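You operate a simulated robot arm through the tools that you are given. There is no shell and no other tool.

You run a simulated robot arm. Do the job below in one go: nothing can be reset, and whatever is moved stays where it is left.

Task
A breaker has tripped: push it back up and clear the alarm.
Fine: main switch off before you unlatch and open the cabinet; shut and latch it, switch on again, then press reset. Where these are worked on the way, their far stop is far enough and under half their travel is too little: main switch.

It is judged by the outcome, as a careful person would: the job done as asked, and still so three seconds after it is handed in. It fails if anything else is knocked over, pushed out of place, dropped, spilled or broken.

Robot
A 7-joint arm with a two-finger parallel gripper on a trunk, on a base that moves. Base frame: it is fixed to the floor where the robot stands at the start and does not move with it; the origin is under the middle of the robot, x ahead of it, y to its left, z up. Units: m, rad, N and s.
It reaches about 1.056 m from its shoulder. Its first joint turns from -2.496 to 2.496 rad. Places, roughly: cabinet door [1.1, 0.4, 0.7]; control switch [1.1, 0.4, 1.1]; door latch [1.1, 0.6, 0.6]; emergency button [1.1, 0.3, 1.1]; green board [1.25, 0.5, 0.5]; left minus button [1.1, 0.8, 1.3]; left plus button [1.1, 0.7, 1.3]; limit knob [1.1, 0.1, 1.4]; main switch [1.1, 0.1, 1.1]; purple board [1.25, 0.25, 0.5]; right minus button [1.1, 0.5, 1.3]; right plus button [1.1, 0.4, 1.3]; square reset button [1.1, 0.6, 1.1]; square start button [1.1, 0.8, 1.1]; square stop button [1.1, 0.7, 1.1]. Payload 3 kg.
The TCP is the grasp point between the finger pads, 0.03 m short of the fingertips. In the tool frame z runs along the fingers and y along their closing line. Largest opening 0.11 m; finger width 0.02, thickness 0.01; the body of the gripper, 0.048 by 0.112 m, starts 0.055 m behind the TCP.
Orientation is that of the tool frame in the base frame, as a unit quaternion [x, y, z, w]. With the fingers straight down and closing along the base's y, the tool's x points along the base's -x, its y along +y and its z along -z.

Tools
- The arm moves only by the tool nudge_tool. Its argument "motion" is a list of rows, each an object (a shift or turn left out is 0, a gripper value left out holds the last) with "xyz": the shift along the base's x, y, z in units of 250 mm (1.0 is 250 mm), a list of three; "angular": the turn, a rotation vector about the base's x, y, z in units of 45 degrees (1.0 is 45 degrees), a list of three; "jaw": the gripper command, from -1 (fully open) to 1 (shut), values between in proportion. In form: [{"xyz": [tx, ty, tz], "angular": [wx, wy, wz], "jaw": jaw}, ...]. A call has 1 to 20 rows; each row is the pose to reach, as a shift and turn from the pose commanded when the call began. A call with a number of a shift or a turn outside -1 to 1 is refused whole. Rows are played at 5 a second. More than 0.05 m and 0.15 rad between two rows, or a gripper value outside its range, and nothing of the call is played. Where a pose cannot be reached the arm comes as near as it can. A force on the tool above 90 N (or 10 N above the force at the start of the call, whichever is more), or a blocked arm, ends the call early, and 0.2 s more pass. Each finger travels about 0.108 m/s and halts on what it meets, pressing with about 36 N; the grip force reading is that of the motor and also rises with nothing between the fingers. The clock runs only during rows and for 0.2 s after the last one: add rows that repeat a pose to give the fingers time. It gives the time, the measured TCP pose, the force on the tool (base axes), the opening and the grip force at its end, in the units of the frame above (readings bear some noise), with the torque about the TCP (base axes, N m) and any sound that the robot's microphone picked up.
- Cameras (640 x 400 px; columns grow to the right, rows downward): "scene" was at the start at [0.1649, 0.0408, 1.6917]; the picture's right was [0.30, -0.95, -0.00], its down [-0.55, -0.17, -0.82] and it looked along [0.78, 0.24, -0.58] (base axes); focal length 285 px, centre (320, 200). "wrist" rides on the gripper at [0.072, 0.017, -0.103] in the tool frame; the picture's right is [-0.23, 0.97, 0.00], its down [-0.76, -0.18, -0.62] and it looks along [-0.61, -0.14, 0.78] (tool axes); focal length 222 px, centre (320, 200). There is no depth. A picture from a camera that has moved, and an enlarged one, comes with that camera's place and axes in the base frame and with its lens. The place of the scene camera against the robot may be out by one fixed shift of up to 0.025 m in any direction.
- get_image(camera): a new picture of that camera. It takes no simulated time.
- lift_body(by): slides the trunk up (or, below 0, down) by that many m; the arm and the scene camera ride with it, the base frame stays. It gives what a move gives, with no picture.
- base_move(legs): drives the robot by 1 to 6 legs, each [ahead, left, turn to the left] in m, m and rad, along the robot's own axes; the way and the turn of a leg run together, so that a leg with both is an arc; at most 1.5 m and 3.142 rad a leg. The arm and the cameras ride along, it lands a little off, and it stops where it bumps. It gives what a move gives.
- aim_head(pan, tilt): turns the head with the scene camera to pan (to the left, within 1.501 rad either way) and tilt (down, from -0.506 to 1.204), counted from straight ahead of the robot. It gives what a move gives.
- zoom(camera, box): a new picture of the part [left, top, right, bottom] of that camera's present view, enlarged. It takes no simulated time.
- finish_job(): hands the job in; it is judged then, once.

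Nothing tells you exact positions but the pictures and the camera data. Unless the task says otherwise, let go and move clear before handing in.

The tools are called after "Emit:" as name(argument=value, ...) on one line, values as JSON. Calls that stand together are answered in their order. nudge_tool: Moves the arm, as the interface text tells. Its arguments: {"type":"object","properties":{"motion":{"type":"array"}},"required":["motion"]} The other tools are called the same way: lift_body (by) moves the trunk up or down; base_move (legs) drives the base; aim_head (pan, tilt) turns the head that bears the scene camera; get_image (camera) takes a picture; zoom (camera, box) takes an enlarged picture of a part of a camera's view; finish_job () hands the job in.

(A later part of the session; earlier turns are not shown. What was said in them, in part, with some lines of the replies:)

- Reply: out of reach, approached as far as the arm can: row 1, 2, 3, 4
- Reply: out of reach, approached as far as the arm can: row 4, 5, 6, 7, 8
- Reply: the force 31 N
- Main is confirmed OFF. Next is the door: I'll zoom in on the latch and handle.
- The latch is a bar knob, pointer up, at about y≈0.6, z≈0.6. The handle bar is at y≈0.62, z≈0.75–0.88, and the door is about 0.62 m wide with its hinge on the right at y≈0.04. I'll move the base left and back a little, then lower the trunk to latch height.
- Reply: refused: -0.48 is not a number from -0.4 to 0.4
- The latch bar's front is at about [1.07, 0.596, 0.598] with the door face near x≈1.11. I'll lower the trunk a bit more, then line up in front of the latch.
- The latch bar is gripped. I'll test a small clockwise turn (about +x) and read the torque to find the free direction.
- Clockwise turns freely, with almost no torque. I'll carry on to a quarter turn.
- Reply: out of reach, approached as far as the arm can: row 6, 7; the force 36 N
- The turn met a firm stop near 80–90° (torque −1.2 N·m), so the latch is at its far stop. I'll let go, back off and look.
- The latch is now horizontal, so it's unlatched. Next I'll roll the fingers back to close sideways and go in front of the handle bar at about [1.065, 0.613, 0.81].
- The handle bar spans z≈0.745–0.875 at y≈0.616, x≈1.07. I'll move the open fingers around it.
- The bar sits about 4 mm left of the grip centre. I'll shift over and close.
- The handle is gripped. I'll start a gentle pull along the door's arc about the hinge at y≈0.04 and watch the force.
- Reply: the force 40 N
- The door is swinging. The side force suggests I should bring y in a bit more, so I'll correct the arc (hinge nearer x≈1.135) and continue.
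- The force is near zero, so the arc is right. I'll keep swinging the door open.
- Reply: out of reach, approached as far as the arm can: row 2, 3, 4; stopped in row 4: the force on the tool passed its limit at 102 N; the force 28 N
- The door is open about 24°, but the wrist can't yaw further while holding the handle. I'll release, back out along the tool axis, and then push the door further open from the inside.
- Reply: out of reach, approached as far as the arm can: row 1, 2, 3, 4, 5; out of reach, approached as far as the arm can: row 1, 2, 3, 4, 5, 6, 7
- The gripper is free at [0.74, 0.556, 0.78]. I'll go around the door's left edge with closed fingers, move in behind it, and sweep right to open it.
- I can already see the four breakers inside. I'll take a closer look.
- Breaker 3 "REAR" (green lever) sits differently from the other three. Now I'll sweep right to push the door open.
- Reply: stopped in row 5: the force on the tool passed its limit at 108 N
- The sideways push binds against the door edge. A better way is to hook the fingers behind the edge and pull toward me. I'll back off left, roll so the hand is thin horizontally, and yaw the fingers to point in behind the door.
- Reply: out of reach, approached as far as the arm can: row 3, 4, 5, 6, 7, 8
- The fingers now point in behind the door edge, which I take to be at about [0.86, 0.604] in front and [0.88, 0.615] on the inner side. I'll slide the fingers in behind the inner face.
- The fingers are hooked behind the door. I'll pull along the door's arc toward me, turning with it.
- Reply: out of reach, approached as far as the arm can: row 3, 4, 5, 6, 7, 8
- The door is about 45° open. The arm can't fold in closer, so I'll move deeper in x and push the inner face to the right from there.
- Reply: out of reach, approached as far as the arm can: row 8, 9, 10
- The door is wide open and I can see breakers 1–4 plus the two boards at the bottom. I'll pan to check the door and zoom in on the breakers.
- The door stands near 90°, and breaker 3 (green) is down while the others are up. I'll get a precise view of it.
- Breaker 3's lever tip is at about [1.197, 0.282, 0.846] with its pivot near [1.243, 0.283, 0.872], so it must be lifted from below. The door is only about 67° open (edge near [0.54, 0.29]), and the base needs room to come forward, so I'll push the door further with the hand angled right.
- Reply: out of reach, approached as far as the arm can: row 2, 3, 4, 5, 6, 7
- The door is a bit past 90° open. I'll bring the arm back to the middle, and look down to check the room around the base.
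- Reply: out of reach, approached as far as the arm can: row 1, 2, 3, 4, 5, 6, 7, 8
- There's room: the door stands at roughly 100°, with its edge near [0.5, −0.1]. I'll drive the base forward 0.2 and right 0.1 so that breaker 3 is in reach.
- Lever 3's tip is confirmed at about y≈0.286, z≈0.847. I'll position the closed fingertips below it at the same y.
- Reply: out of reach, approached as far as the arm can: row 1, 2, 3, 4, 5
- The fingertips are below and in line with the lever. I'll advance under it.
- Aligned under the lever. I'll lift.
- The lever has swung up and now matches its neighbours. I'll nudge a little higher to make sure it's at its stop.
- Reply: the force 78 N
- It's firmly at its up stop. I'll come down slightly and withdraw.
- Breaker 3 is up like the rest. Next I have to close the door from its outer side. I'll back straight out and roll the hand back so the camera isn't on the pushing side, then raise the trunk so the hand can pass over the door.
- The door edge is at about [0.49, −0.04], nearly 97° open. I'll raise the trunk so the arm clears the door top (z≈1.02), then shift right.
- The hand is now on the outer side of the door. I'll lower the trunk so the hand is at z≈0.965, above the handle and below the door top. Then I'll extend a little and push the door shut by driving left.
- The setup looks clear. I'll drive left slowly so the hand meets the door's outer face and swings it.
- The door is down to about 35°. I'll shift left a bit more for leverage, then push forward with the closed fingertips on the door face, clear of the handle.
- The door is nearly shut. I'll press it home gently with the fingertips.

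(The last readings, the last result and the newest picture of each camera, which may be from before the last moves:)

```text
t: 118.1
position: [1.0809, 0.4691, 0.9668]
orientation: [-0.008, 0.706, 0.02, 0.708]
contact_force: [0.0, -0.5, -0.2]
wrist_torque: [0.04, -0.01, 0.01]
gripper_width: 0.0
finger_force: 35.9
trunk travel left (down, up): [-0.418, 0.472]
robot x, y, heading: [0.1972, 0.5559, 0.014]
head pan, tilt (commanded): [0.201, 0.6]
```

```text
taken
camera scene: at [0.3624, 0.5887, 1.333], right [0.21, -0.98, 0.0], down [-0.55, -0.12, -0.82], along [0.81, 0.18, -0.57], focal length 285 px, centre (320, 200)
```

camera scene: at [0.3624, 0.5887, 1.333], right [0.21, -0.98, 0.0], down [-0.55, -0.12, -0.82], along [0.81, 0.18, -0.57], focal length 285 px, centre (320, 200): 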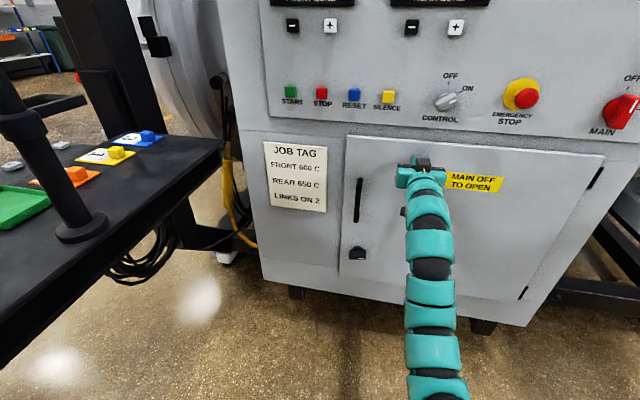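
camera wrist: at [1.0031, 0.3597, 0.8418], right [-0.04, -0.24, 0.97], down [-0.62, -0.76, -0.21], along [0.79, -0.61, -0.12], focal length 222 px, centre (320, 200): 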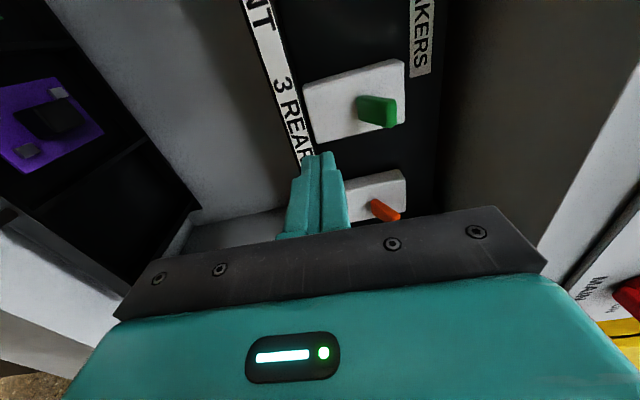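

Emit:
nudge_tool(motion=[{"xyz": [0.02, 0, 0], "jaw": 1}, {"xyz": [0.04, 0, 0]}, {"xyz": [0.06, 0, 0]}, {"xyz": [0.06, 0, 0]}])

Emit:
zoom(camera="scene", box=[300, 120, 620, 320])

Emit:
get_image(camera="wrist")

```text
t: 118.8
position: [1.0838, 0.4687, 0.9677]
orientation: [-0.008, 0.708, 0.019, 0.706]
contact_force: [-59.6, -2.1, -5.4]
wrist_torque: [0.03, 0.02, -0.41]
gripper_width: 0.0001
finger_force: 35.8
trunk travel left (down, up): [-0.418, 0.472]
robot x, y, heading: [0.19, 0.5556, 0.015]
head pan, tilt (commanded): [0.201, 0.6]
stopped in row 3: the force on the tool passed its limit at 104 N (the readings are from after the stop); the commanded pose is now the measured one
```

```text
2.00 times, centred on (460, 220) of scene
camera zoom: at [0.3538, 0.5879, 1.3341], right [0.21, -0.98, 0.0], down [-0.55, -0.12, -0.83], along [0.81, 0.18, -0.56], focal length 570 px, centre (40, 160)
```

zoom: 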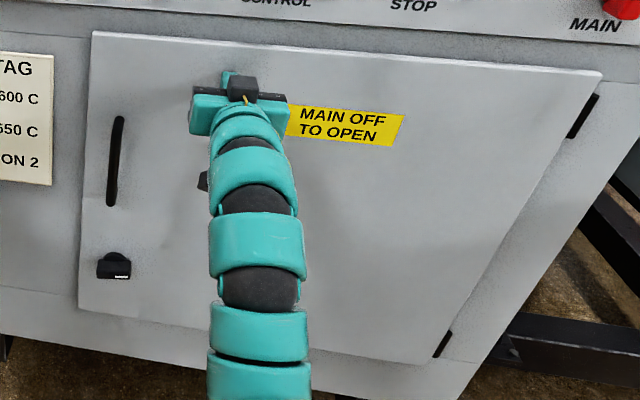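

```text
taken
camera wrist: at [0.9788, 0.4839, 0.8958], right [-0.04, 0.97, 0.24], down [-0.61, -0.21, 0.76], along [0.79, -0.12, 0.6], focal length 222 px, centre (320, 200)
```

wrist: 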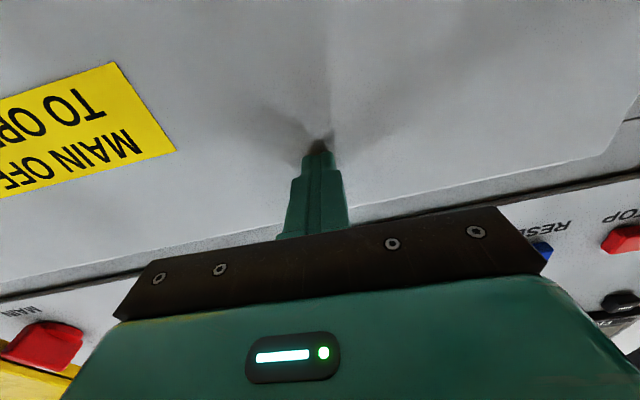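

The door is shut against its stop. I'll back off, lower the trunk and return to the latch with the fingers closing vertically.

Emit:
nudge_tool(motion=[{"xyz": [-0.1, 0, 0], "jaw": 1}, {"xyz": [-0.25, 0, 0]}, {"xyz": [-0.4, 0, 0]}, {"xyz": [-0.55, 0, 0]}, {"xyz": [-0.6, 0, 0]}])

Emit:
lift_body(by=-0.22)

Emit:
nudge_tool(motion=[{"xyz": [0, 0.08, -0.1], "angular": [0.17, 0, 0], "jaw": 1}, {"xyz": [0, 0.16, -0.2], "angular": [0.34, 0, 0]}, {"xyz": [0, 0.26, -0.3], "angular": [0.51, 0, 0]}, {"xyz": [0, 0.36, -0.4], "angular": [0.68, 0, 0]}, {"xyz": [0, 0.45, -0.5], "angular": [0.85, 0, 0]}, {"xyz": [0, 0.526, -0.6], "angular": [1.0, 0, 0]}, {"xyz": [0, 0.526, -0.63], "angular": [1.0, 0, 0]}])

Emit:
nudge_tool(motion=[{"angular": [0.17, 0, 0], "jaw": -1}, {"angular": [0.34, 0, 0]}, {"angular": [0.51, 0, 0]}, {"angular": [0.68, 0, 0]}, {"angular": [0.85, 0, 0]}, {"angular": [1.0, 0, 0]}, {"angular": [1.0, 0, 0]}])

Emit:
get_image(camera="scene")

Emit:
get_image(camera="wrist")

```text
t: 120.0
position: [0.9398, 0.47, 0.9601]
orientation: [-0.008, 0.71, 0.019, 0.704]
contact_force: [0.7, -0.7, 0.2]
wrist_torque: [-0.05, 0.0, -0.02]
gripper_width: 0.0001
finger_force: 35.6
trunk travel left (down, up): [-0.418, 0.472]
robot x, y, heading: [0.1952, 0.5507, 0.016]
head pan, tilt (commanded): [0.201, 0.6]
```

```text
t: 122.3
position: [0.9384, 0.4711, 0.7419]
orientation: [-0.007, 0.71, 0.019, 0.704]
contact_force: [-0.6, 0.1, 0.2]
wrist_torque: [0.01, 0.0, -0.05]
gripper_width: 0.0
finger_force: 36.2
trunk travel left (down, up): [-0.198, 0.692]
robot x, y, heading: [0.1947, 0.5544, 0.008]
head pan, tilt (commanded): [0.201, 0.6]
```

```text
t: 123.9
position: [0.9395, 0.6033, 0.5813]
orientation: [0.263, 0.649, 0.289, 0.653]
contact_force: [0.2, -1.0, 0.9]
wrist_torque: [0.04, -0.02, 0.03]
gripper_width: 0.0
finger_force: 36.3
trunk travel left (down, up): [-0.198, 0.692]
robot x, y, heading: [0.1915, 0.5542, 0.018]
head pan, tilt (commanded): [0.201, 0.6]
```

```text
t: 125.5
position: [0.9405, 0.6024, 0.5832]
orientation: [0.493, 0.489, 0.515, 0.502]
contact_force: [-0.3, -0.4, 0.2]
wrist_torque: [-0.03, 0.0, 0.01]
gripper_width: 0.11
finger_force: 0.1
trunk travel left (down, up): [-0.198, 0.692]
robot x, y, heading: [0.1948, 0.5533, 0.009]
head pan, tilt (commanded): [0.201, 0.6]
```

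```text
taken
camera scene: at [0.361, 0.5885, 1.113], right [0.21, -0.98, 0.0], down [-0.55, -0.12, -0.83], along [0.81, 0.18, -0.56], focal length 285 px, centre (320, 200)
```

scene: 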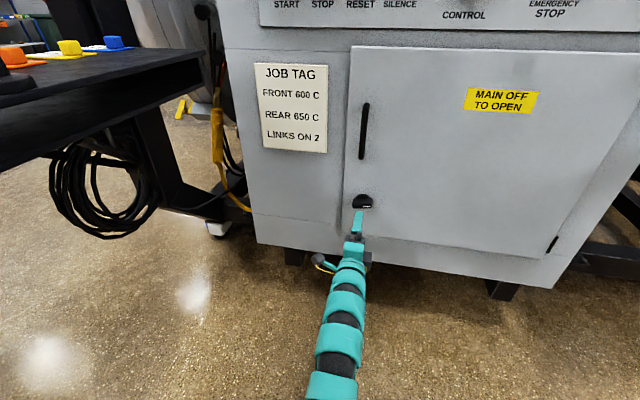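

```text
taken
camera wrist: at [0.8346, 0.6735, 0.5975], right [-0.03, -0.24, 0.97], down [-0.61, -0.76, -0.21], along [0.79, -0.6, -0.12], focal length 222 px, centre (320, 200)
```

wrist: 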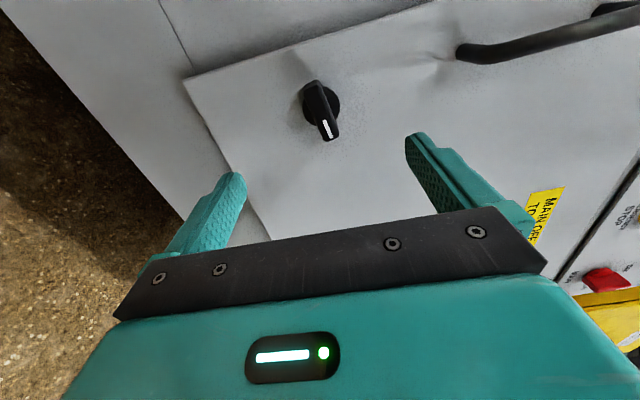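

Emit:
zoom(camera="wrist", box=[256, 70, 384, 150])

Emit:
zoom(camera="scene", box=[320, 180, 400, 230])

Emit:
zoom(camera="scene", box=[330, 30, 640, 224])

```text
5.00 times, centred on (320, 110) of wrist
camera zoom: at [0.8346, 0.6735, 0.5975], right [-0.03, -0.24, 0.97], down [-0.61, -0.76, -0.21], along [0.79, -0.6, -0.12], focal length 1111 px, centre (320, 650)
```

zoom: 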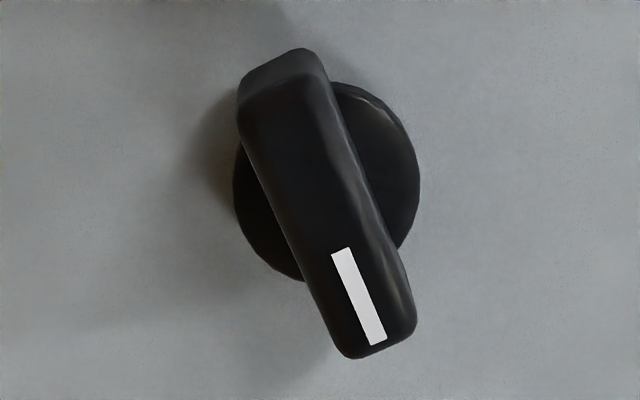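

```text
8.00 times, centred on (360, 205) of scene
camera zoom: at [0.361, 0.5885, 1.113], right [0.21, -0.98, 0.0], down [-0.55, -0.12, -0.83], along [0.81, 0.18, -0.56], focal length 2282 px, centre (0, 160)
```

zoom: 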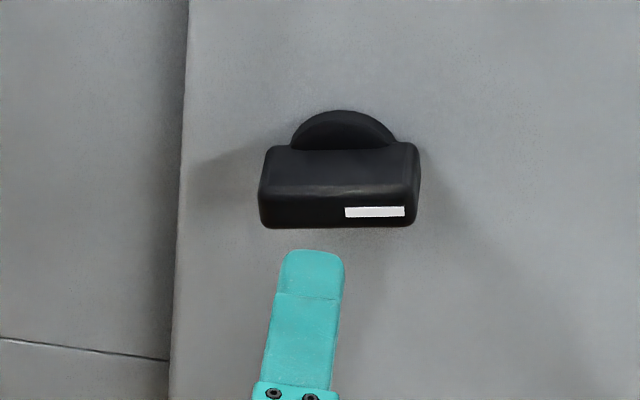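

```text
2.06 times, centred on (485, 127) of scene
camera zoom: at [0.361, 0.5885, 1.113], right [0.21, -0.98, 0.0], down [-0.55, -0.12, -0.83], along [0.81, 0.18, -0.56], focal length 588 px, centre (-20, 350)
```

zoom: 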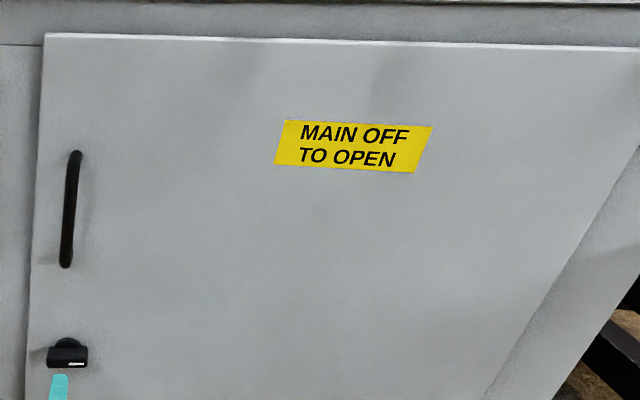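

The latch bar is at [1.073, 0.602, 0.588], still horizontal, and the door looks flush. I'll advance around it and grip.

Emit:
nudge_tool(motion=[{"xyz": [0.0, -0.004, 0.02], "jaw": -1}, {"xyz": [0.1, -0.004, 0.02]}, {"xyz": [0.2, -0.004, 0.02]}, {"xyz": [0.3, -0.004, 0.02]}, {"xyz": [0.38, -0.004, 0.02]}, {"xyz": [0.44, -0.004, 0.02]}, {"xyz": [0.49, -0.004, 0.02]}, {"xyz": [0.49, -0.004, 0.02]}])

Emit:
get_image(camera="wrist")

```text
t: 127.3
position: [1.0621, 0.6014, 0.5893]
orientation: [0.493, 0.488, 0.516, 0.502]
contact_force: [0.2, 0.2, 0.3]
wrist_torque: [0.02, -0.02, -0.05]
gripper_width: 0.1101
finger_force: 0.1
trunk travel left (down, up): [-0.198, 0.692]
robot x, y, heading: [0.1961, 0.5518, 0.021]
head pan, tilt (commanded): [0.201, 0.6]
```

```text
taken
camera wrist: at [0.9569, 0.6719, 0.6037], right [-0.03, -0.24, 0.97], down [-0.61, -0.76, -0.21], along [0.79, -0.6, -0.12], focal length 222 px, centre (320, 200)
```

wrist: 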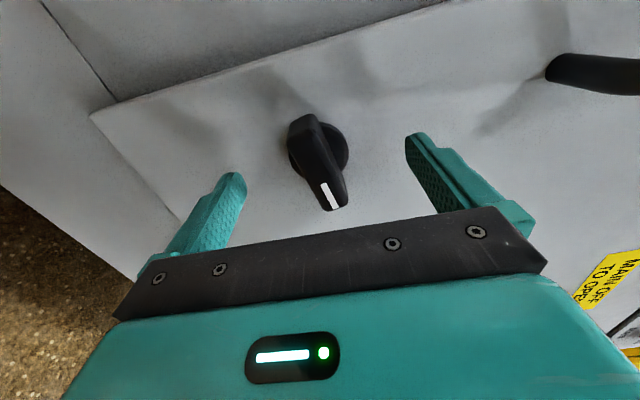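

Emit:
nudge_tool(motion=[{"angular": [-0.1, 0, 0], "jaw": -1}, {"angular": [-0.17, 0, 0]}, {"angular": [-0.17, 0, 0], "jaw": 0.3}, {"angular": [-0.17, 0, 0], "jaw": 0.6}, {"angular": [-0.17, 0, 0], "jaw": 1}, {"angular": [-0.17, 0, 0], "jaw": 1}, {"angular": [-0.17, 0, 0], "jaw": 1}])

Emit:
get_image(camera="wrist")

```text
t: 128.9
position: [1.063, 0.5999, 0.5887]
orientation: [0.458, 0.522, 0.481, 0.535]
contact_force: [-2.3, 1.3, -0.2]
wrist_torque: [-0.79, 0.76, -0.07]
gripper_width: 0.0208
finger_force: 44.8
trunk travel left (down, up): [-0.198, 0.692]
robot x, y, heading: [0.1912, 0.5576, 0.012]
head pan, tilt (commanded): [0.201, 0.6]
```

```text
taken
camera wrist: at [0.9565, 0.6736, 0.5937], right [-0.03, -0.11, 0.99], down [-0.61, -0.79, -0.11], along [0.79, -0.61, -0.04], focal length 222 px, centre (320, 200)
```

wrist: 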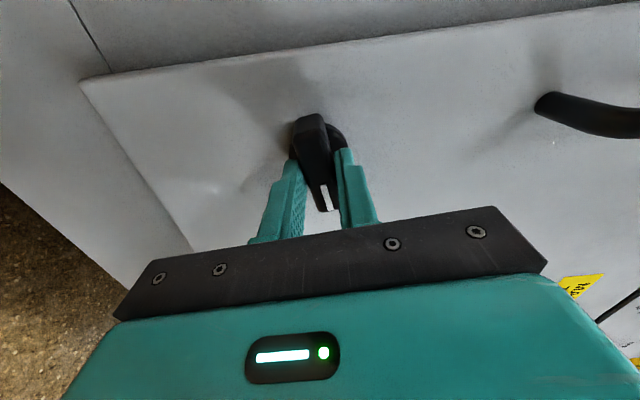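

Gripped. I'll turn it back counter-clockwise to vertical.

Emit:
nudge_tool(motion=[{"angular": [-0.17, 0, 0], "jaw": 1}, {"angular": [-0.34, 0, 0]}, {"angular": [-0.51, 0, 0]}, {"angular": [-0.68, 0, 0]}, {"angular": [-0.85, 0, 0]}, {"angular": [-1.0, 0, 0]}])

Emit:
nudge_tool(motion=[{"angular": [-0.15, 0, 0], "jaw": 1}, {"angular": [-0.3, 0, 0]}, {"angular": [-0.45, 0, 0]}, {"angular": [-0.6, 0, 0]}, {"angular": [-0.72, 0, 0]}, {"angular": [-0.82, 0, 0]}, {"angular": [-0.82, 0, 0]}])

Emit:
get_image(camera="wrist")

```text
t: 130.3
position: [1.0624, 0.6008, 0.5885]
orientation: [0.216, 0.666, 0.245, 0.67]
contact_force: [0.0, -2.6, 4.9]
wrist_torque: [0.02, 1.0, -0.2]
gripper_width: 0.0203
finger_force: 44.4
trunk travel left (down, up): [-0.198, 0.692]
robot x, y, heading: [0.1945, 0.5523, 0.013]
head pan, tilt (commanded): [0.201, 0.6]
```

```text
t: 131.9
position: [1.0616, 0.5995, 0.5887]
orientation: [-0.005, 0.71, 0.021, 0.704]
contact_force: [-6.1, -12.8, 5.4]
wrist_torque: [0.03, 0.63, -1.11]
gripper_width: 0.0203
finger_force: 45.1
trunk travel left (down, up): [-0.198, 0.692]
robot x, y, heading: [0.1951, 0.5566, 0.019]
head pan, tilt (commanded): [0.201, 0.6]
```

```text
taken
camera wrist: at [0.9566, 0.6145, 0.5182], right [-0.03, 0.97, 0.25], down [-0.61, -0.22, 0.76], along [0.79, -0.13, 0.6], focal length 222 px, centre (320, 200)
```

wrist: 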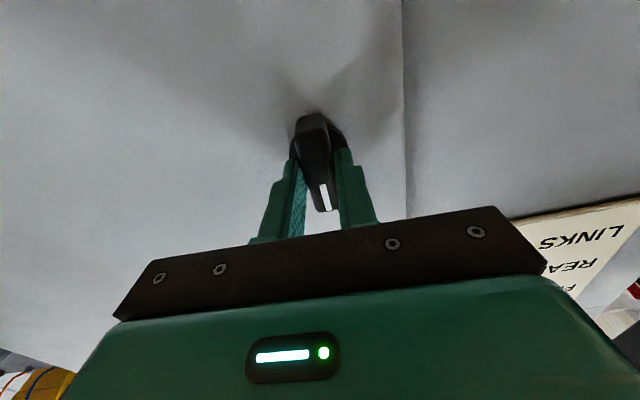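

Emit:
nudge_tool(motion=[{"angular": [-0.04, 0, 0], "jaw": 1}, {"angular": [-0.08, 0, 0]}, {"angular": [-0.08, 0, 0]}])

```text
t: 132.7
position: [1.0617, 0.5983, 0.5893]
orientation: [-0.025, 0.71, -0.001, 0.703]
contact_force: [-6.8, -17.5, 2.6]
wrist_torque: [1.09, 0.19, -1.19]
gripper_width: 0.0207
finger_force: 45.2
trunk travel left (down, up): [-0.198, 0.692]
robot x, y, heading: [0.1942, 0.5587, 0.012]
head pan, tilt (commanded): [0.201, 0.6]
```

The torque rose to +1.1 N·m, so the latch is back at its vertical stop. I'll release, back off, and check that it's latched.

Emit:
nudge_tool(motion=[{"jaw": 0.5}, {"jaw": 0.0}, {"jaw": -0.5}, {"jaw": -0.8}])

Emit:
nudge_tool(motion=[{"xyz": [-0.1, 0, 0]}, {"xyz": [-0.25, 0, 0]}, {"xyz": [-0.4, 0, 0]}, {"xyz": [-0.55, 0, 0]}, {"xyz": [-0.7, 0, 0]}, {"xyz": [-0.7, 0, 0]}])

Emit:
zoom(camera="scene", box=[320, 180, 400, 230])

Emit:
get_image(camera="scene")

```text
t: 133.7
position: [1.0613, 0.6012, 0.5886]
orientation: [-0.027, 0.71, -0.001, 0.703]
contact_force: [0.0, -0.5, 0.2]
wrist_torque: [0.02, 0.0, 0.01]
gripper_width: 0.0988
finger_force: 0.0
trunk travel left (down, up): [-0.198, 0.692]
robot x, y, heading: [0.1947, 0.5541, 0.015]
head pan, tilt (commanded): [0.201, 0.6]
```

```text
t: 135.1
position: [0.8872, 0.6021, 0.5884]
orientation: [-0.026, 0.71, -0.002, 0.703]
contact_force: [-0.1, 1.3, -0.3]
wrist_torque: [0.01, 0.0, 0.0]
gripper_width: 0.0991
finger_force: 0.1
trunk travel left (down, up): [-0.198, 0.692]
robot x, y, heading: [0.1963, 0.551, 0.021]
head pan, tilt (commanded): [0.201, 0.6]
```

```text
8.00 times, centred on (360, 205) of scene
camera zoom: at [0.361, 0.5885, 1.1131], right [0.21, -0.98, 0.0], down [-0.55, -0.12, -0.83], along [0.81, 0.18, -0.56], focal length 2282 px, centre (0, 160)
```

zoom: 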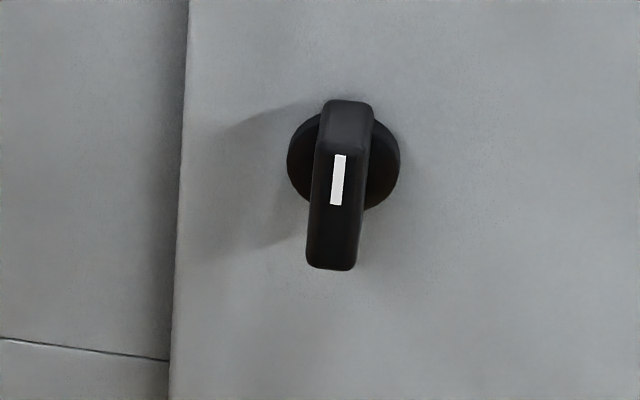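

```text
taken
camera scene: at [0.361, 0.5885, 1.1131], right [0.21, -0.98, 0.0], down [-0.55, -0.12, -0.83], along [0.81, 0.18, -0.56], focal length 285 px, centre (320, 200)
```

scene: 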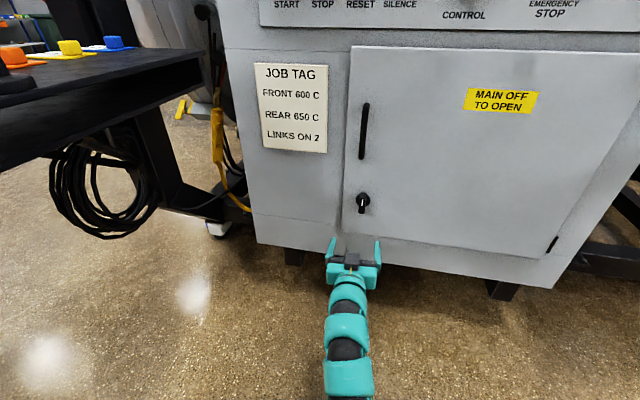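

The latch is vertical again and the door is flush. Next is main ON. I'll raise the trunk, then drive over in front of the main switch.

Emit:
lift_body(by=0.4)

Emit:
lift_body(by=0.18)

Emit:
base_move(legs=[[0.0, -0.55, 0.0], [0.1, 0.0, 0.0]])

Emit:
aim_head(pan=0.304, tilt=0.614)

Emit:
nudge_tool(motion=[{"angular": [0.05, 0, -0.04], "jaw": -1}, {"angular": [0.05, 0, -0.04]}])

Emit:
get_image(camera="scene")

Emit:
get_image(camera="wrist")

```text
t: 138.9
position: [0.8888, 0.6007, 0.9896]
orientation: [-0.026, 0.71, 0.0, 0.703]
contact_force: [0.4, -0.2, 0.1]
wrist_torque: [-0.02, -0.04, 0.0]
gripper_width: 0.099
finger_force: 0.1
trunk travel left (down, up): [-0.598, 0.292]
robot x, y, heading: [0.1921, 0.5567, 0.017]
head pan, tilt (commanded): [0.201, 0.6]
```

```text
t: 140.9
position: [0.8878, 0.6018, 1.1684]
orientation: [-0.028, 0.71, 0.0, 0.703]
contact_force: [-0.5, -0.5, 1.1]
wrist_torque: [0.0, 0.0, -0.01]
gripper_width: 0.0991
finger_force: 0.1
trunk travel left (down, up): [-0.778, 0.112]
robot x, y, heading: [0.194, 0.5543, 0.016]
head pan, tilt (commanded): [0.201, 0.6]
```

```text
t: 144.8
position: [0.9974, 0.0552, 1.169]
orientation: [-0.027, 0.711, 0.0, 0.703]
contact_force: [1.3, 0.3, -0.6]
wrist_torque: [0.0, -0.02, 0.01]
gripper_width: 0.099
finger_force: 0.1
trunk travel left (down, up): [-0.778, 0.112]
robot x, y, heading: [0.299, 0.0072, 0.018]
head pan, tilt (commanded): [0.201, 0.6]
```

```text
t: 145.5
position: [0.9952, 0.0552, 1.1686]
orientation: [-0.027, 0.71, -0.001, 0.703]
contact_force: [-0.1, 0.7, -0.1]
wrist_torque: [-0.02, 0.0, 0.05]
gripper_width: 0.099
finger_force: 0.1
trunk travel left (down, up): [-0.778, 0.112]
robot x, y, heading: [0.3011, 0.0076, 0.014]
head pan, tilt (commanded): [0.304, 0.614]
```

```text
t: 146.1
position: [0.9971, 0.055, 1.1685]
orientation: [-0.001, 0.711, 0.002, 0.703]
contact_force: [0.3, -0.1, -0.4]
wrist_torque: [0.0, -0.03, -0.01]
gripper_width: 0.1101
finger_force: 0.1
trunk travel left (down, up): [-0.778, 0.112]
robot x, y, heading: [0.3028, 0.008, 0.011]
head pan, tilt (commanded): [0.304, 0.614]
```

```text
taken
camera scene: at [0.467, 0.0511, 1.6918], right [0.31, -0.95, 0.0], down [-0.55, -0.18, -0.82], along [0.78, 0.26, -0.58], focal length 285 px, centre (320, 200)
```

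scene: 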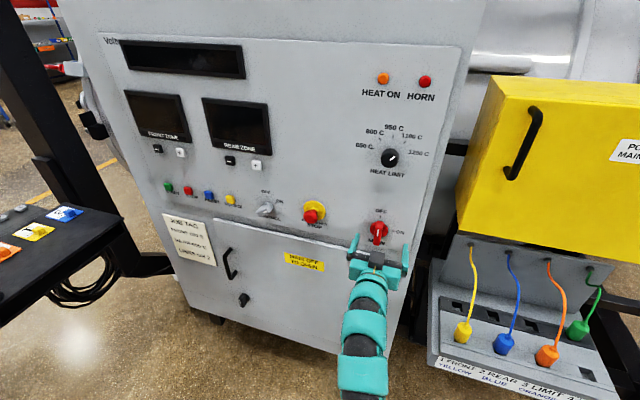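

```text
taken
camera wrist: at [0.8913, 0.0719, 1.0978], right [0.0, 0.97, 0.23], down [-0.61, -0.18, 0.77], along [0.79, -0.14, 0.6], focal length 222 px, centre (320, 200)
```

wrist: 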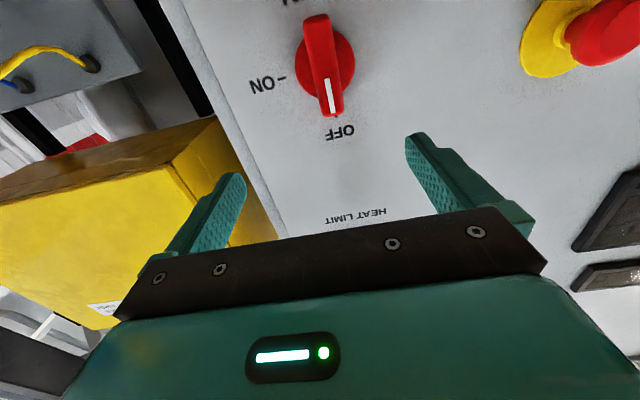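

Emit:
nudge_tool(motion=[{"xyz": [0, 0.03, -0.09], "jaw": -1}, {"xyz": [0, 0.056, -0.176]}, {"xyz": [0.1, 0.056, -0.176]}, {"xyz": [0.18, 0.056, -0.176]}, {"xyz": [0.25, 0.056, -0.176]}, {"xyz": [0.312, 0.056, -0.176]}, {"xyz": [0.312, 0.056, -0.176]}])

Emit:
get_image(camera="wrist")

Emit:
zoom(camera="scene", box=[330, 195, 426, 255])

```text
t: 147.7
position: [1.0753, 0.0697, 1.1273]
orientation: [-0.002, 0.71, 0.002, 0.704]
contact_force: [0.0, 0.5, 0.2]
wrist_torque: [-0.02, -0.03, 0.04]
gripper_width: 0.1099
finger_force: 0.0
trunk travel left (down, up): [-0.778, 0.112]
robot x, y, heading: [0.3027, 0.0106, 0.016]
head pan, tilt (commanded): [0.304, 0.614]
```

```text
taken
camera wrist: at [0.9697, 0.0861, 1.0548], right [0.0, 0.97, 0.23], down [-0.61, -0.18, 0.77], along [0.79, -0.14, 0.6], focal length 222 px, centre (320, 200)
```

wrist: 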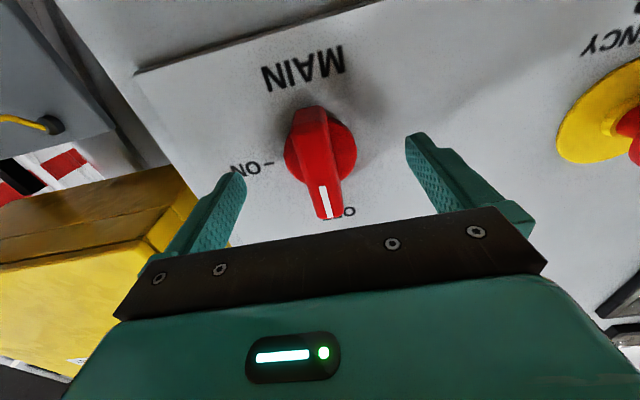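

```text
6.67 times, centred on (378, 225) of scene
camera zoom: at [0.4667, 0.0513, 1.6918], right [0.31, -0.95, 0.0], down [-0.55, -0.18, -0.82], along [0.78, 0.26, -0.58], focal length 1901 px, centre (-67, 33)
```

zoom: 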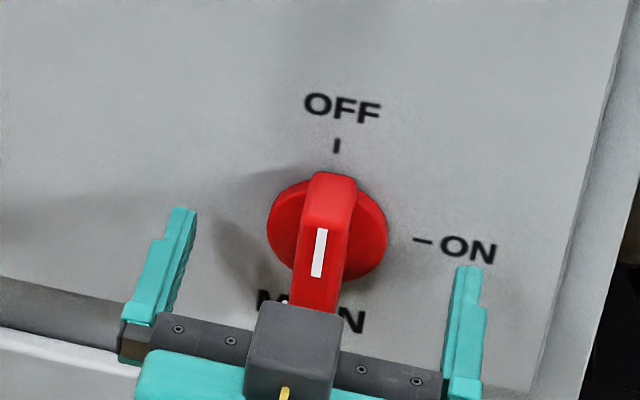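

The fingers straddle the knob. I'll close and turn clockwise to ON.

Emit:
nudge_tool(motion=[{"jaw": 0.3}, {"jaw": 0.6}, {"jaw": 1}, {"jaw": 1}, {"jaw": 1}, {"jaw": 1}])

Emit:
nudge_tool(motion=[{"angular": [0.17, 0, 0], "jaw": 1}, {"angular": [0.34, 0, 0]}, {"angular": [0.51, 0, 0]}, {"angular": [0.68, 0, 0]}, {"angular": [0.85, 0, 0]}, {"angular": [1.0, 0, 0]}])

Emit:
nudge_tool(motion=[{"angular": [0.17, 0, 0], "jaw": 1}, {"angular": [0.34, 0, 0]}, {"angular": [0.51, 0, 0]}, {"angular": [0.68, 0, 0]}, {"angular": [0.85, 0, 0]}, {"angular": [0.98, 0, 0]}, {"angular": [0.98, 0, 0]}])

Emit:
get_image(camera="scene")

Emit:
get_image(camera="wrist")

```text
t: 149.1
position: [1.075, 0.0695, 1.125]
orientation: [-0.001, 0.711, 0.002, 0.703]
contact_force: [0.4, 2.9, 1.2]
wrist_torque: [0.02, 0.05, -0.74]
gripper_width: 0.0197
finger_force: 44.7
trunk travel left (down, up): [-0.778, 0.112]
robot x, y, heading: [0.3027, 0.0071, 0.015]
head pan, tilt (commanded): [0.304, 0.614]
```

```text
t: 150.5
position: [1.0744, 0.0684, 1.1263]
orientation: [0.269, 0.655, 0.274, 0.651]
contact_force: [5.2, -1.0, 4.8]
wrist_torque: [0.03, 0.34, -0.85]
gripper_width: 0.0197
finger_force: 45.1
trunk travel left (down, up): [-0.778, 0.112]
robot x, y, heading: [0.3027, 0.0103, 0.011]
head pan, tilt (commanded): [0.304, 0.614]
```

```text
t: 152.1
position: [1.0753, 0.0688, 1.1257]
orientation: [0.493, 0.504, 0.501, 0.502]
contact_force: [9.2, -1.7, 10.8]
wrist_torque: [0.02, 0.59, 0.62]
gripper_width: 0.0197
finger_force: 44.6
trunk travel left (down, up): [-0.778, 0.112]
robot x, y, heading: [0.3033, 0.0056, 0.012]
head pan, tilt (commanded): [0.304, 0.614]
```

```text
taken
camera scene: at [0.4674, 0.0509, 1.6918], right [0.31, -0.95, 0.0], down [-0.55, -0.18, -0.82], along [0.78, 0.26, -0.58], focal length 285 px, centre (320, 200)
```

scene: 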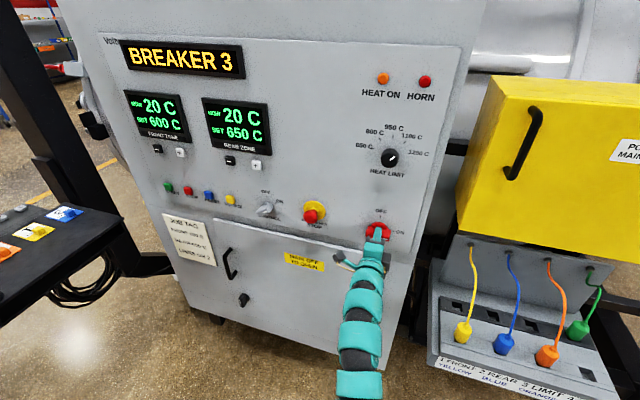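

```text
taken
camera wrist: at [0.9696, 0.141, 1.1403], right [0.0, -0.21, 0.98], down [-0.61, -0.77, -0.17], along [0.79, -0.6, -0.13], focal length 222 px, centre (320, 200)
```

wrist: 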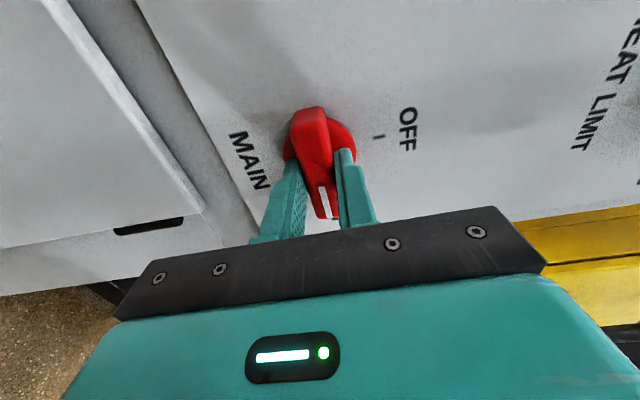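

Power is back and the rear-zone display is now alive. The alarm text stays on until reset. I'll nudge the knob to its stop, then release.

Emit:
nudge_tool(motion=[{"angular": [0.04, 0, 0], "jaw": 1}, {"angular": [0.08, 0, 0]}, {"angular": [0.08, 0, 0]}])

Emit:
nudge_tool(motion=[{"jaw": 0.5}, {"jaw": 0.0}, {"jaw": -0.5}, {"jaw": -0.8}])

Emit:
nudge_tool(motion=[{"xyz": [-0.1, 0, 0]}, {"xyz": [-0.25, 0, 0]}, {"xyz": [-0.4, 0, 0]}, {"xyz": [-0.55, 0, 0]}, {"xyz": [-0.7, 0, 0]}, {"xyz": [-0.8, 0, 0]}])

Emit:
get_image(camera="scene")

Emit:
zoom(camera="scene", box=[330, 195, 426, 255])

Emit:
zoom(camera="scene", box=[140, 160, 268, 240])

```text
t: 152.9
position: [1.0751, 0.0686, 1.1248]
orientation: [0.508, 0.489, 0.516, 0.486]
contact_force: [11.3, 1.1, 12.0]
wrist_torque: [-1.22, 0.24, -0.34]
gripper_width: 0.0202
finger_force: 44.6
trunk travel left (down, up): [-0.778, 0.112]
robot x, y, heading: [0.3077, 0.0062, 0.014]
head pan, tilt (commanded): [0.304, 0.614]
```

```text
t: 153.9
position: [1.0727, 0.0687, 1.125]
orientation: [0.508, 0.489, 0.515, 0.487]
contact_force: [0.3, 0.5, 0.5]
wrist_torque: [-0.01, -0.02, 0.02]
gripper_width: 0.099
finger_force: 0.0
trunk travel left (down, up): [-0.778, 0.112]
robot x, y, heading: [0.301, 0.0078, 0.014]
head pan, tilt (commanded): [0.304, 0.614]
```

```text
t: 155.3
position: [0.8718, 0.0682, 1.1277]
orientation: [0.508, 0.489, 0.516, 0.487]
contact_force: [-0.4, -0.8, 0.6]
wrist_torque: [0.01, -0.02, 0.0]
gripper_width: 0.0988
finger_force: 0.0
trunk travel left (down, up): [-0.778, 0.112]
robot x, y, heading: [0.3056, 0.0097, 0.015]
head pan, tilt (commanded): [0.304, 0.614]
```

```text
taken
camera scene: at [0.4665, 0.0511, 1.6918], right [0.31, -0.95, 0.0], down [-0.55, -0.18, -0.82], along [0.78, 0.26, -0.58], focal length 285 px, centre (320, 200)
```

scene: 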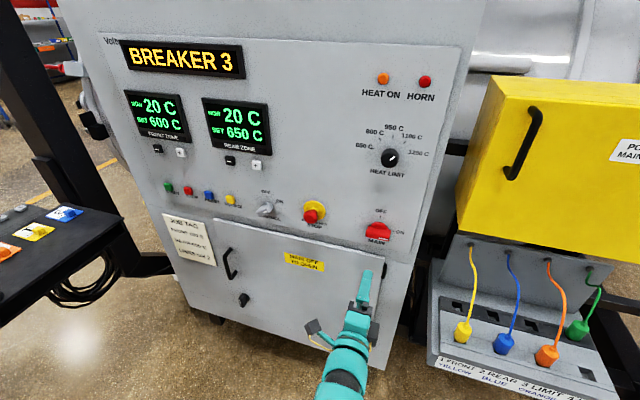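

```text
6.67 times, centred on (378, 225) of scene
camera zoom: at [0.4665, 0.0511, 1.6918], right [0.31, -0.95, 0.0], down [-0.55, -0.18, -0.82], along [0.78, 0.26, -0.58], focal length 1901 px, centre (-67, 33)
```

zoom: 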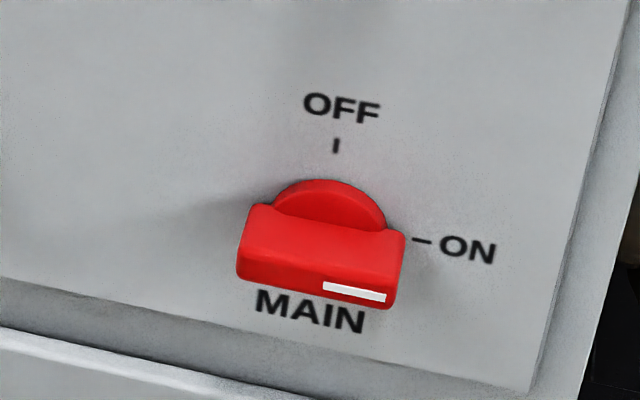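

```text
5.00 times, centred on (204, 200) of scene
camera zoom: at [0.4665, 0.0511, 1.6918], right [0.31, -0.95, 0.0], down [-0.55, -0.18, -0.82], along [0.78, 0.26, -0.58], focal length 1426 px, centre (900, 200)
```

zoom: 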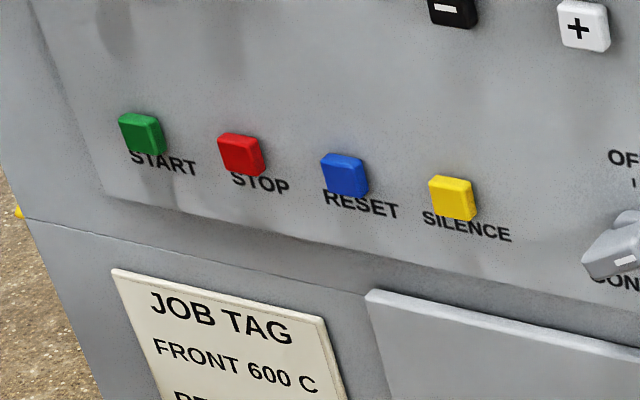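

Main is ON. Now the blue RESET button, at about [1.11, 0.64, 1.132] by two views. I'll close the gripper, roll it level and drive left to line up.

Emit:
nudge_tool(motion=[{"angular": [-0.17, 0, 0], "jaw": 1}, {"angular": [-0.34, 0, 0]}, {"angular": [-0.51, 0, 0]}, {"angular": [-0.68, 0, 0]}, {"angular": [-0.85, 0, 0]}, {"angular": [-1.0, 0, 0]}])

Emit:
nudge_tool(motion=[{"angular": [-0.17, 0, 0], "jaw": 1}, {"angular": [-0.34, 0, 0]}, {"angular": [-0.51, 0, 0]}, {"angular": [-0.68, 0, 0]}, {"angular": [-0.85, 0, 0]}, {"angular": [-1.0, 0, 0]}, {"angular": [-1.0, 0, 0]}])

Emit:
base_move(legs=[[0.0, 0.56, 0.0]])

Emit:
get_image(camera="scene")

Emit:
get_image(camera="wrist")

```text
t: 156.7
position: [0.8736, 0.0692, 1.1252]
orientation: [0.283, 0.649, 0.288, 0.645]
contact_force: [0.7, -0.6, 0.3]
wrist_torque: [0.02, 0.01, 0.03]
gripper_width: 0.0
finger_force: 35.9
trunk travel left (down, up): [-0.778, 0.112]
robot x, y, heading: [0.3003, 0.0066, 0.015]
head pan, tilt (commanded): [0.304, 0.614]
```

```text
t: 158.3
position: [0.8732, 0.0693, 1.1252]
orientation: [0.014, 0.71, 0.018, 0.704]
contact_force: [0.0, -0.4, -0.4]
wrist_torque: [0.01, 0.0, 0.03]
gripper_width: 0.0001
finger_force: 35.7
trunk travel left (down, up): [-0.778, 0.112]
robot x, y, heading: [0.3064, 0.009, 0.013]
head pan, tilt (commanded): [0.304, 0.614]
```

```text
t: 161.5
position: [0.8684, 0.6224, 1.125]
orientation: [0.017, 0.71, 0.016, 0.704]
contact_force: [0.6, -0.5, -0.3]
wrist_torque: [0.0, -0.03, 0.03]
gripper_width: 0.0
finger_force: 36.4
trunk travel left (down, up): [-0.778, 0.112]
robot x, y, heading: [0.2969, 0.5631, 0.003]
head pan, tilt (commanded): [0.304, 0.614]
```

```text
taken
camera scene: at [0.4612, 0.6084, 1.6918], right [0.31, -0.95, 0.0], down [-0.55, -0.18, -0.82], along [0.78, 0.25, -0.58], focal length 285 px, centre (320, 200)
```

scene: 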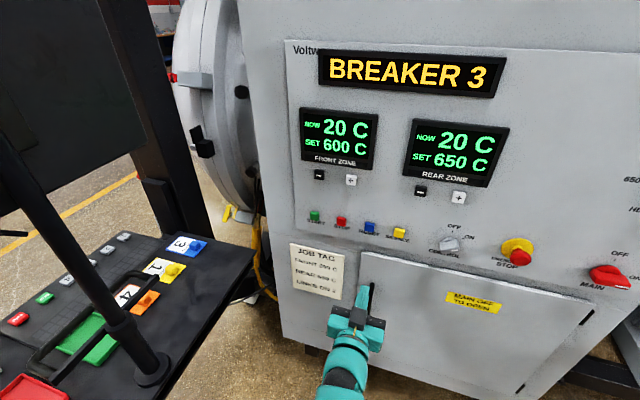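

```text
taken
camera wrist: at [0.7636, 0.6439, 1.0549], right [0.0, 0.96, 0.27], down [-0.62, -0.21, 0.76], along [0.79, -0.17, 0.59], focal length 222 px, centre (320, 200)
```

wrist: 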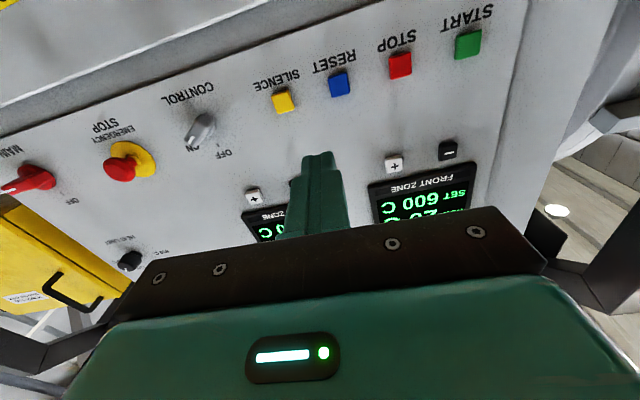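

Emit:
zoom(camera="scene", box=[300, 200, 428, 280])

Emit:
zoom(camera="wrist", box=[264, 40, 424, 140])

Emit:
zoom(camera="scene", box=[310, 270, 406, 330])

```text
5.00 times, centred on (364, 240) of scene
camera zoom: at [0.4612, 0.6084, 1.6918], right [0.31, -0.95, 0.0], down [-0.55, -0.18, -0.82], along [0.78, 0.25, -0.58], focal length 1426 px, centre (100, 0)
```

zoom: 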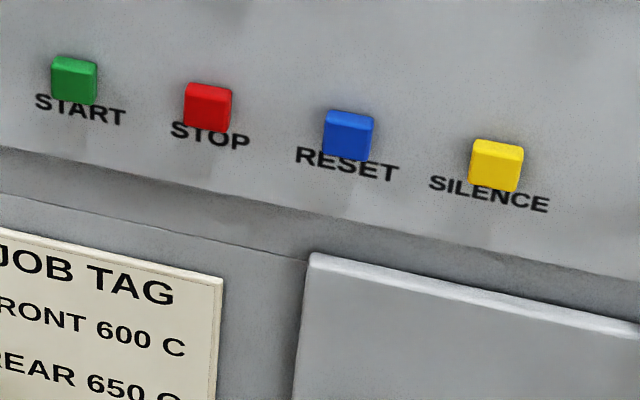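

```text
4.00 times, centred on (344, 90) of wrist
camera zoom: at [0.7636, 0.6439, 1.0549], right [0.0, 0.96, 0.27], down [-0.62, -0.21, 0.76], along [0.79, -0.17, 0.59], focal length 888 px, centre (224, 640)
```

zoom: 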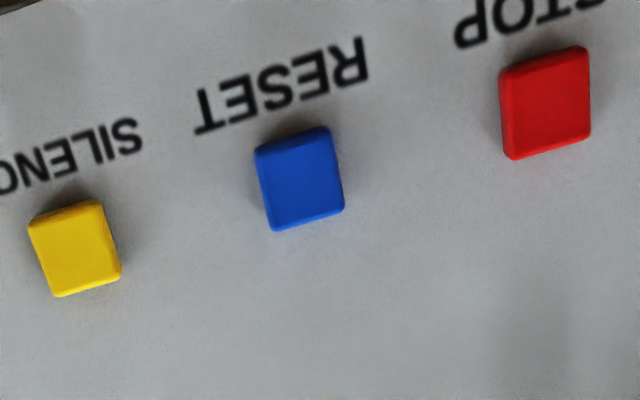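

```text
6.67 times, centred on (358, 300) of scene
camera zoom: at [0.4612, 0.6084, 1.6918], right [0.31, -0.95, 0.0], down [-0.55, -0.18, -0.82], along [0.78, 0.25, -0.58], focal length 1901 px, centre (67, -467)
```

zoom: 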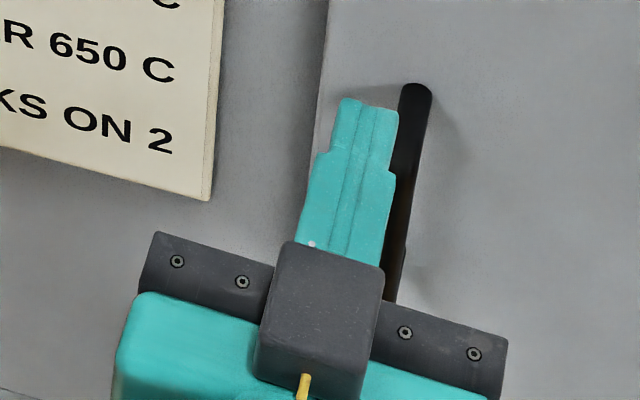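

RESET is at [1.116, 0.652, 1.128]. I'll align and approach to just short of it.

Emit:
nudge_tool(motion=[{"xyz": [0.0, 0.06, 0.012], "angular": [-0.03, 0, 0], "jaw": 1}, {"xyz": [0.1, 0.118, 0.012], "angular": [-0.06, 0, 0]}, {"xyz": [0.22, 0.118, 0.012], "angular": [-0.06, 0, 0]}, {"xyz": [0.34, 0.118, 0.012], "angular": [-0.06, 0, 0]}, {"xyz": [0.46, 0.118, 0.012], "angular": [-0.06, 0, 0]}, {"xyz": [0.58, 0.118, 0.012], "angular": [-0.06, 0, 0]}, {"xyz": [0.7, 0.118, 0.012], "angular": [-0.06, 0, 0]}, {"xyz": [0.74, 0.118, 0.012], "angular": [-0.06, 0, 0]}, {"xyz": [0.74, 0.118, 0.012], "angular": [-0.06, 0, 0]}])

Emit:
get_image(camera="wrist")

Emit:
zoom(camera="scene", box=[300, 200, 428, 280])

```text
t: 163.5
position: [1.0543, 0.6525, 1.1292]
orientation: [0.001, 0.71, -0.001, 0.704]
contact_force: [-0.7, -0.6, 0.1]
wrist_torque: [-0.02, -0.01, 0.03]
gripper_width: 0.0004
finger_force: 35.5
trunk travel left (down, up): [-0.778, 0.112]
robot x, y, heading: [0.2982, 0.5626, 0.005]
head pan, tilt (commanded): [0.304, 0.614]
```

```text
taken
camera wrist: at [0.9493, 0.6691, 1.0582], right [0.0, 0.97, 0.23], down [-0.62, -0.18, 0.77], along [0.79, -0.14, 0.6], focal length 222 px, centre (320, 200)
```

wrist: 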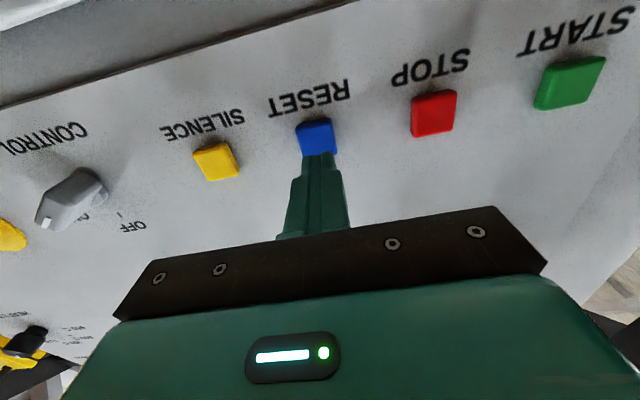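

```text
5.00 times, centred on (364, 240) of scene
camera zoom: at [0.4614, 0.6077, 1.6918], right [0.31, -0.95, 0.0], down [-0.55, -0.18, -0.82], along [0.78, 0.25, -0.58], focal length 1426 px, centre (100, 0)
```

zoom: 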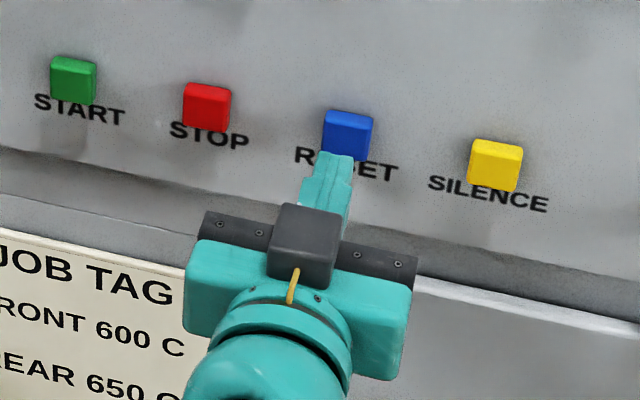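

Aligned on RESET. I'll press gently.

Emit:
nudge_tool(motion=[{"xyz": [0.06, 0, 0], "jaw": 1}, {"xyz": [0.09, 0, 0]}, {"xyz": [0.11, 0, 0]}, {"xyz": [0.125, 0, 0]}, {"xyz": [0.14, 0, 0]}, {"xyz": [0.14, 0, 0]}])

Emit:
get_image(camera="scene")

```text
t: 164.9
position: [1.0852, 0.6531, 1.1292]
orientation: [0.001, 0.71, 0.0, 0.704]
contact_force: [-20.7, -0.5, -3.4]
wrist_torque: [0.03, 0.05, 0.0]
gripper_width: 0.0
finger_force: 35.9
trunk travel left (down, up): [-0.778, 0.112]
robot x, y, heading: [0.2957, 0.5638, 0.007]
head pan, tilt (commanded): [0.304, 0.614]
heard: click
```

```text
taken
camera scene: at [0.4578, 0.6076, 1.6921], right [0.31, -0.95, 0.0], down [-0.55, -0.18, -0.82], along [0.78, 0.25, -0.57], focal length 285 px, centre (320, 200)
```

scene: 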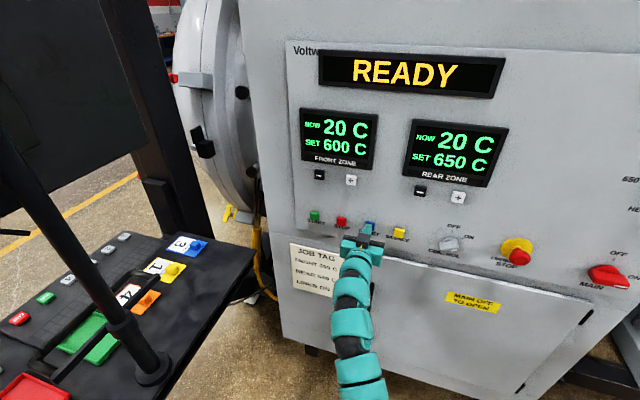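

There was a click, and the display now reads READY. I'll back the hand straight off and check everything.

Emit:
nudge_tool(motion=[{"xyz": [-0.06, 0, 0], "jaw": 1}, {"xyz": [-0.18, 0, 0]}, {"xyz": [-0.32, 0, 0]}, {"xyz": [-0.46, 0, 0]}, {"xyz": [-0.6, 0, 0]}, {"xyz": [-0.75, 0, 0]}, {"xyz": [-0.9, 0, 0]}, {"xyz": [-0.9, 0, 0]}])

Emit:
base_move(legs=[[-0.3, 0.0, 0.0]])

Emit:
aim_head(pan=0.0, tilt=0.55)

Emit:
get_image(camera="scene")

```text
t: 166.7
position: [0.8637, 0.653, 1.1281]
orientation: [0.001, 0.711, -0.001, 0.704]
contact_force: [-0.1, -0.5, 0.4]
wrist_torque: [0.0, -0.03, -0.01]
gripper_width: 0.0001
finger_force: 36.1
trunk travel left (down, up): [-0.778, 0.112]
robot x, y, heading: [0.2965, 0.5626, 0.006]
head pan, tilt (commanded): [0.304, 0.614]
```

```text
t: 168.7
position: [0.567, 0.6501, 1.1301]
orientation: [0.002, 0.71, -0.001, 0.704]
contact_force: [-0.2, 0.0, 0.6]
wrist_torque: [0.0, 0.0, 0.01]
gripper_width: 0.0
finger_force: 36.0
trunk travel left (down, up): [-0.778, 0.112]
robot x, y, heading: [-0.0006, 0.5626, 0.01]
head pan, tilt (commanded): [0.304, 0.614]
```

```text
t: 169.5
position: [0.569, 0.6505, 1.1286]
orientation: [0.002, 0.711, -0.001, 0.703]
contact_force: [1.5, 0.0, 0.5]
wrist_torque: [0.02, 0.02, 0.03]
gripper_width: 0.0
finger_force: 36.4
trunk travel left (down, up): [-0.778, 0.112]
robot x, y, heading: [-0.0055, 0.565, 0.0]
head pan, tilt (commanded): [0.0, 0.55]
```

```text
taken
camera scene: at [0.1717, 0.5795, 1.6976], right [0.01, -1.0, 0.0], down [-0.52, 0.0, -0.85], along [0.85, 0.01, -0.52], focal length 285 px, centre (320, 200)
```

scene: 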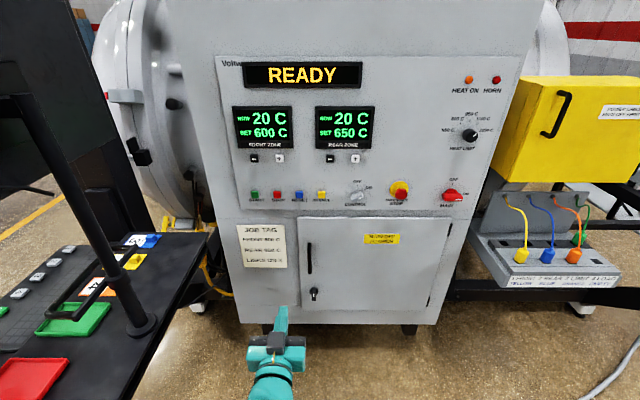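

Emit:
zoom(camera="scene", box=[280, 200, 480, 325])

Emit:
zoom(camera="scene", box=[210, 50, 530, 250])

```text
3.20 times, centred on (380, 262) of scene
camera zoom: at [0.1717, 0.5795, 1.6976], right [0.01, -1.0, 0.0], down [-0.52, 0.0, -0.85], along [0.85, 0.01, -0.52], focal length 913 px, centre (128, 0)
```

zoom: 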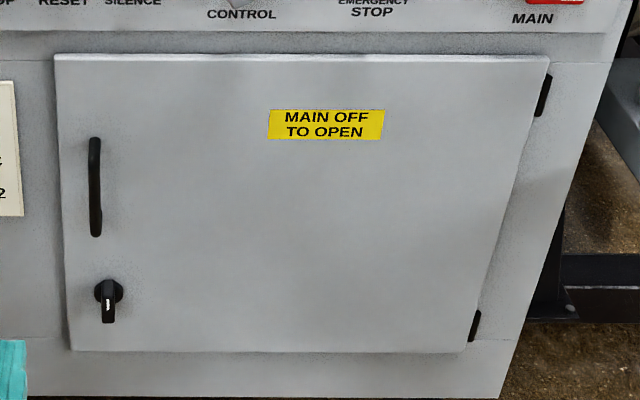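

```text
2.00 times, centred on (370, 150) of scene
camera zoom: at [0.1717, 0.5795, 1.6976], right [0.01, -1.0, 0.0], down [-0.52, 0.0, -0.85], along [0.85, 0.01, -0.52], focal length 570 px, centre (220, 300)
```

zoom: 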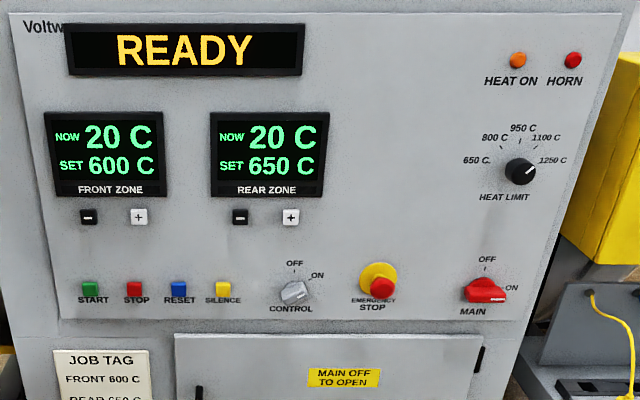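

The display reads READY with both zones live. Main is ON, the door is shut with its latch vertical, breaker 3 was set up, and the arm is clear. I'm handing in the job.

Emit:
finish_job()

```text
The job is handed in.
```

The tripped breaker (3, REAR) is back up and the alarm is cleared. The display now reads READY, and the rear zone reads 20 °C with a 650 °C set point.

- **Main switch:** I turned it off before touching the cabinet and back to ON after latching the door, to its stop each time.
- **Door:** It is shut against its stop, with the latch turned back to its vertical stop. I did not tug the handle to test it.
- **Breaker:** All four levers were up before I closed the door.
- **Reset:** I pressed it once and heard a click; the display changed from "BREAKER 3" to READY.

The arm met more force than planned three times, about 102–108 N: twice while opening the door and once pressing it shut. Each time it stopped automatically, and I saw no damage or anything else moved. The robot has let go and backed clear of the machine.
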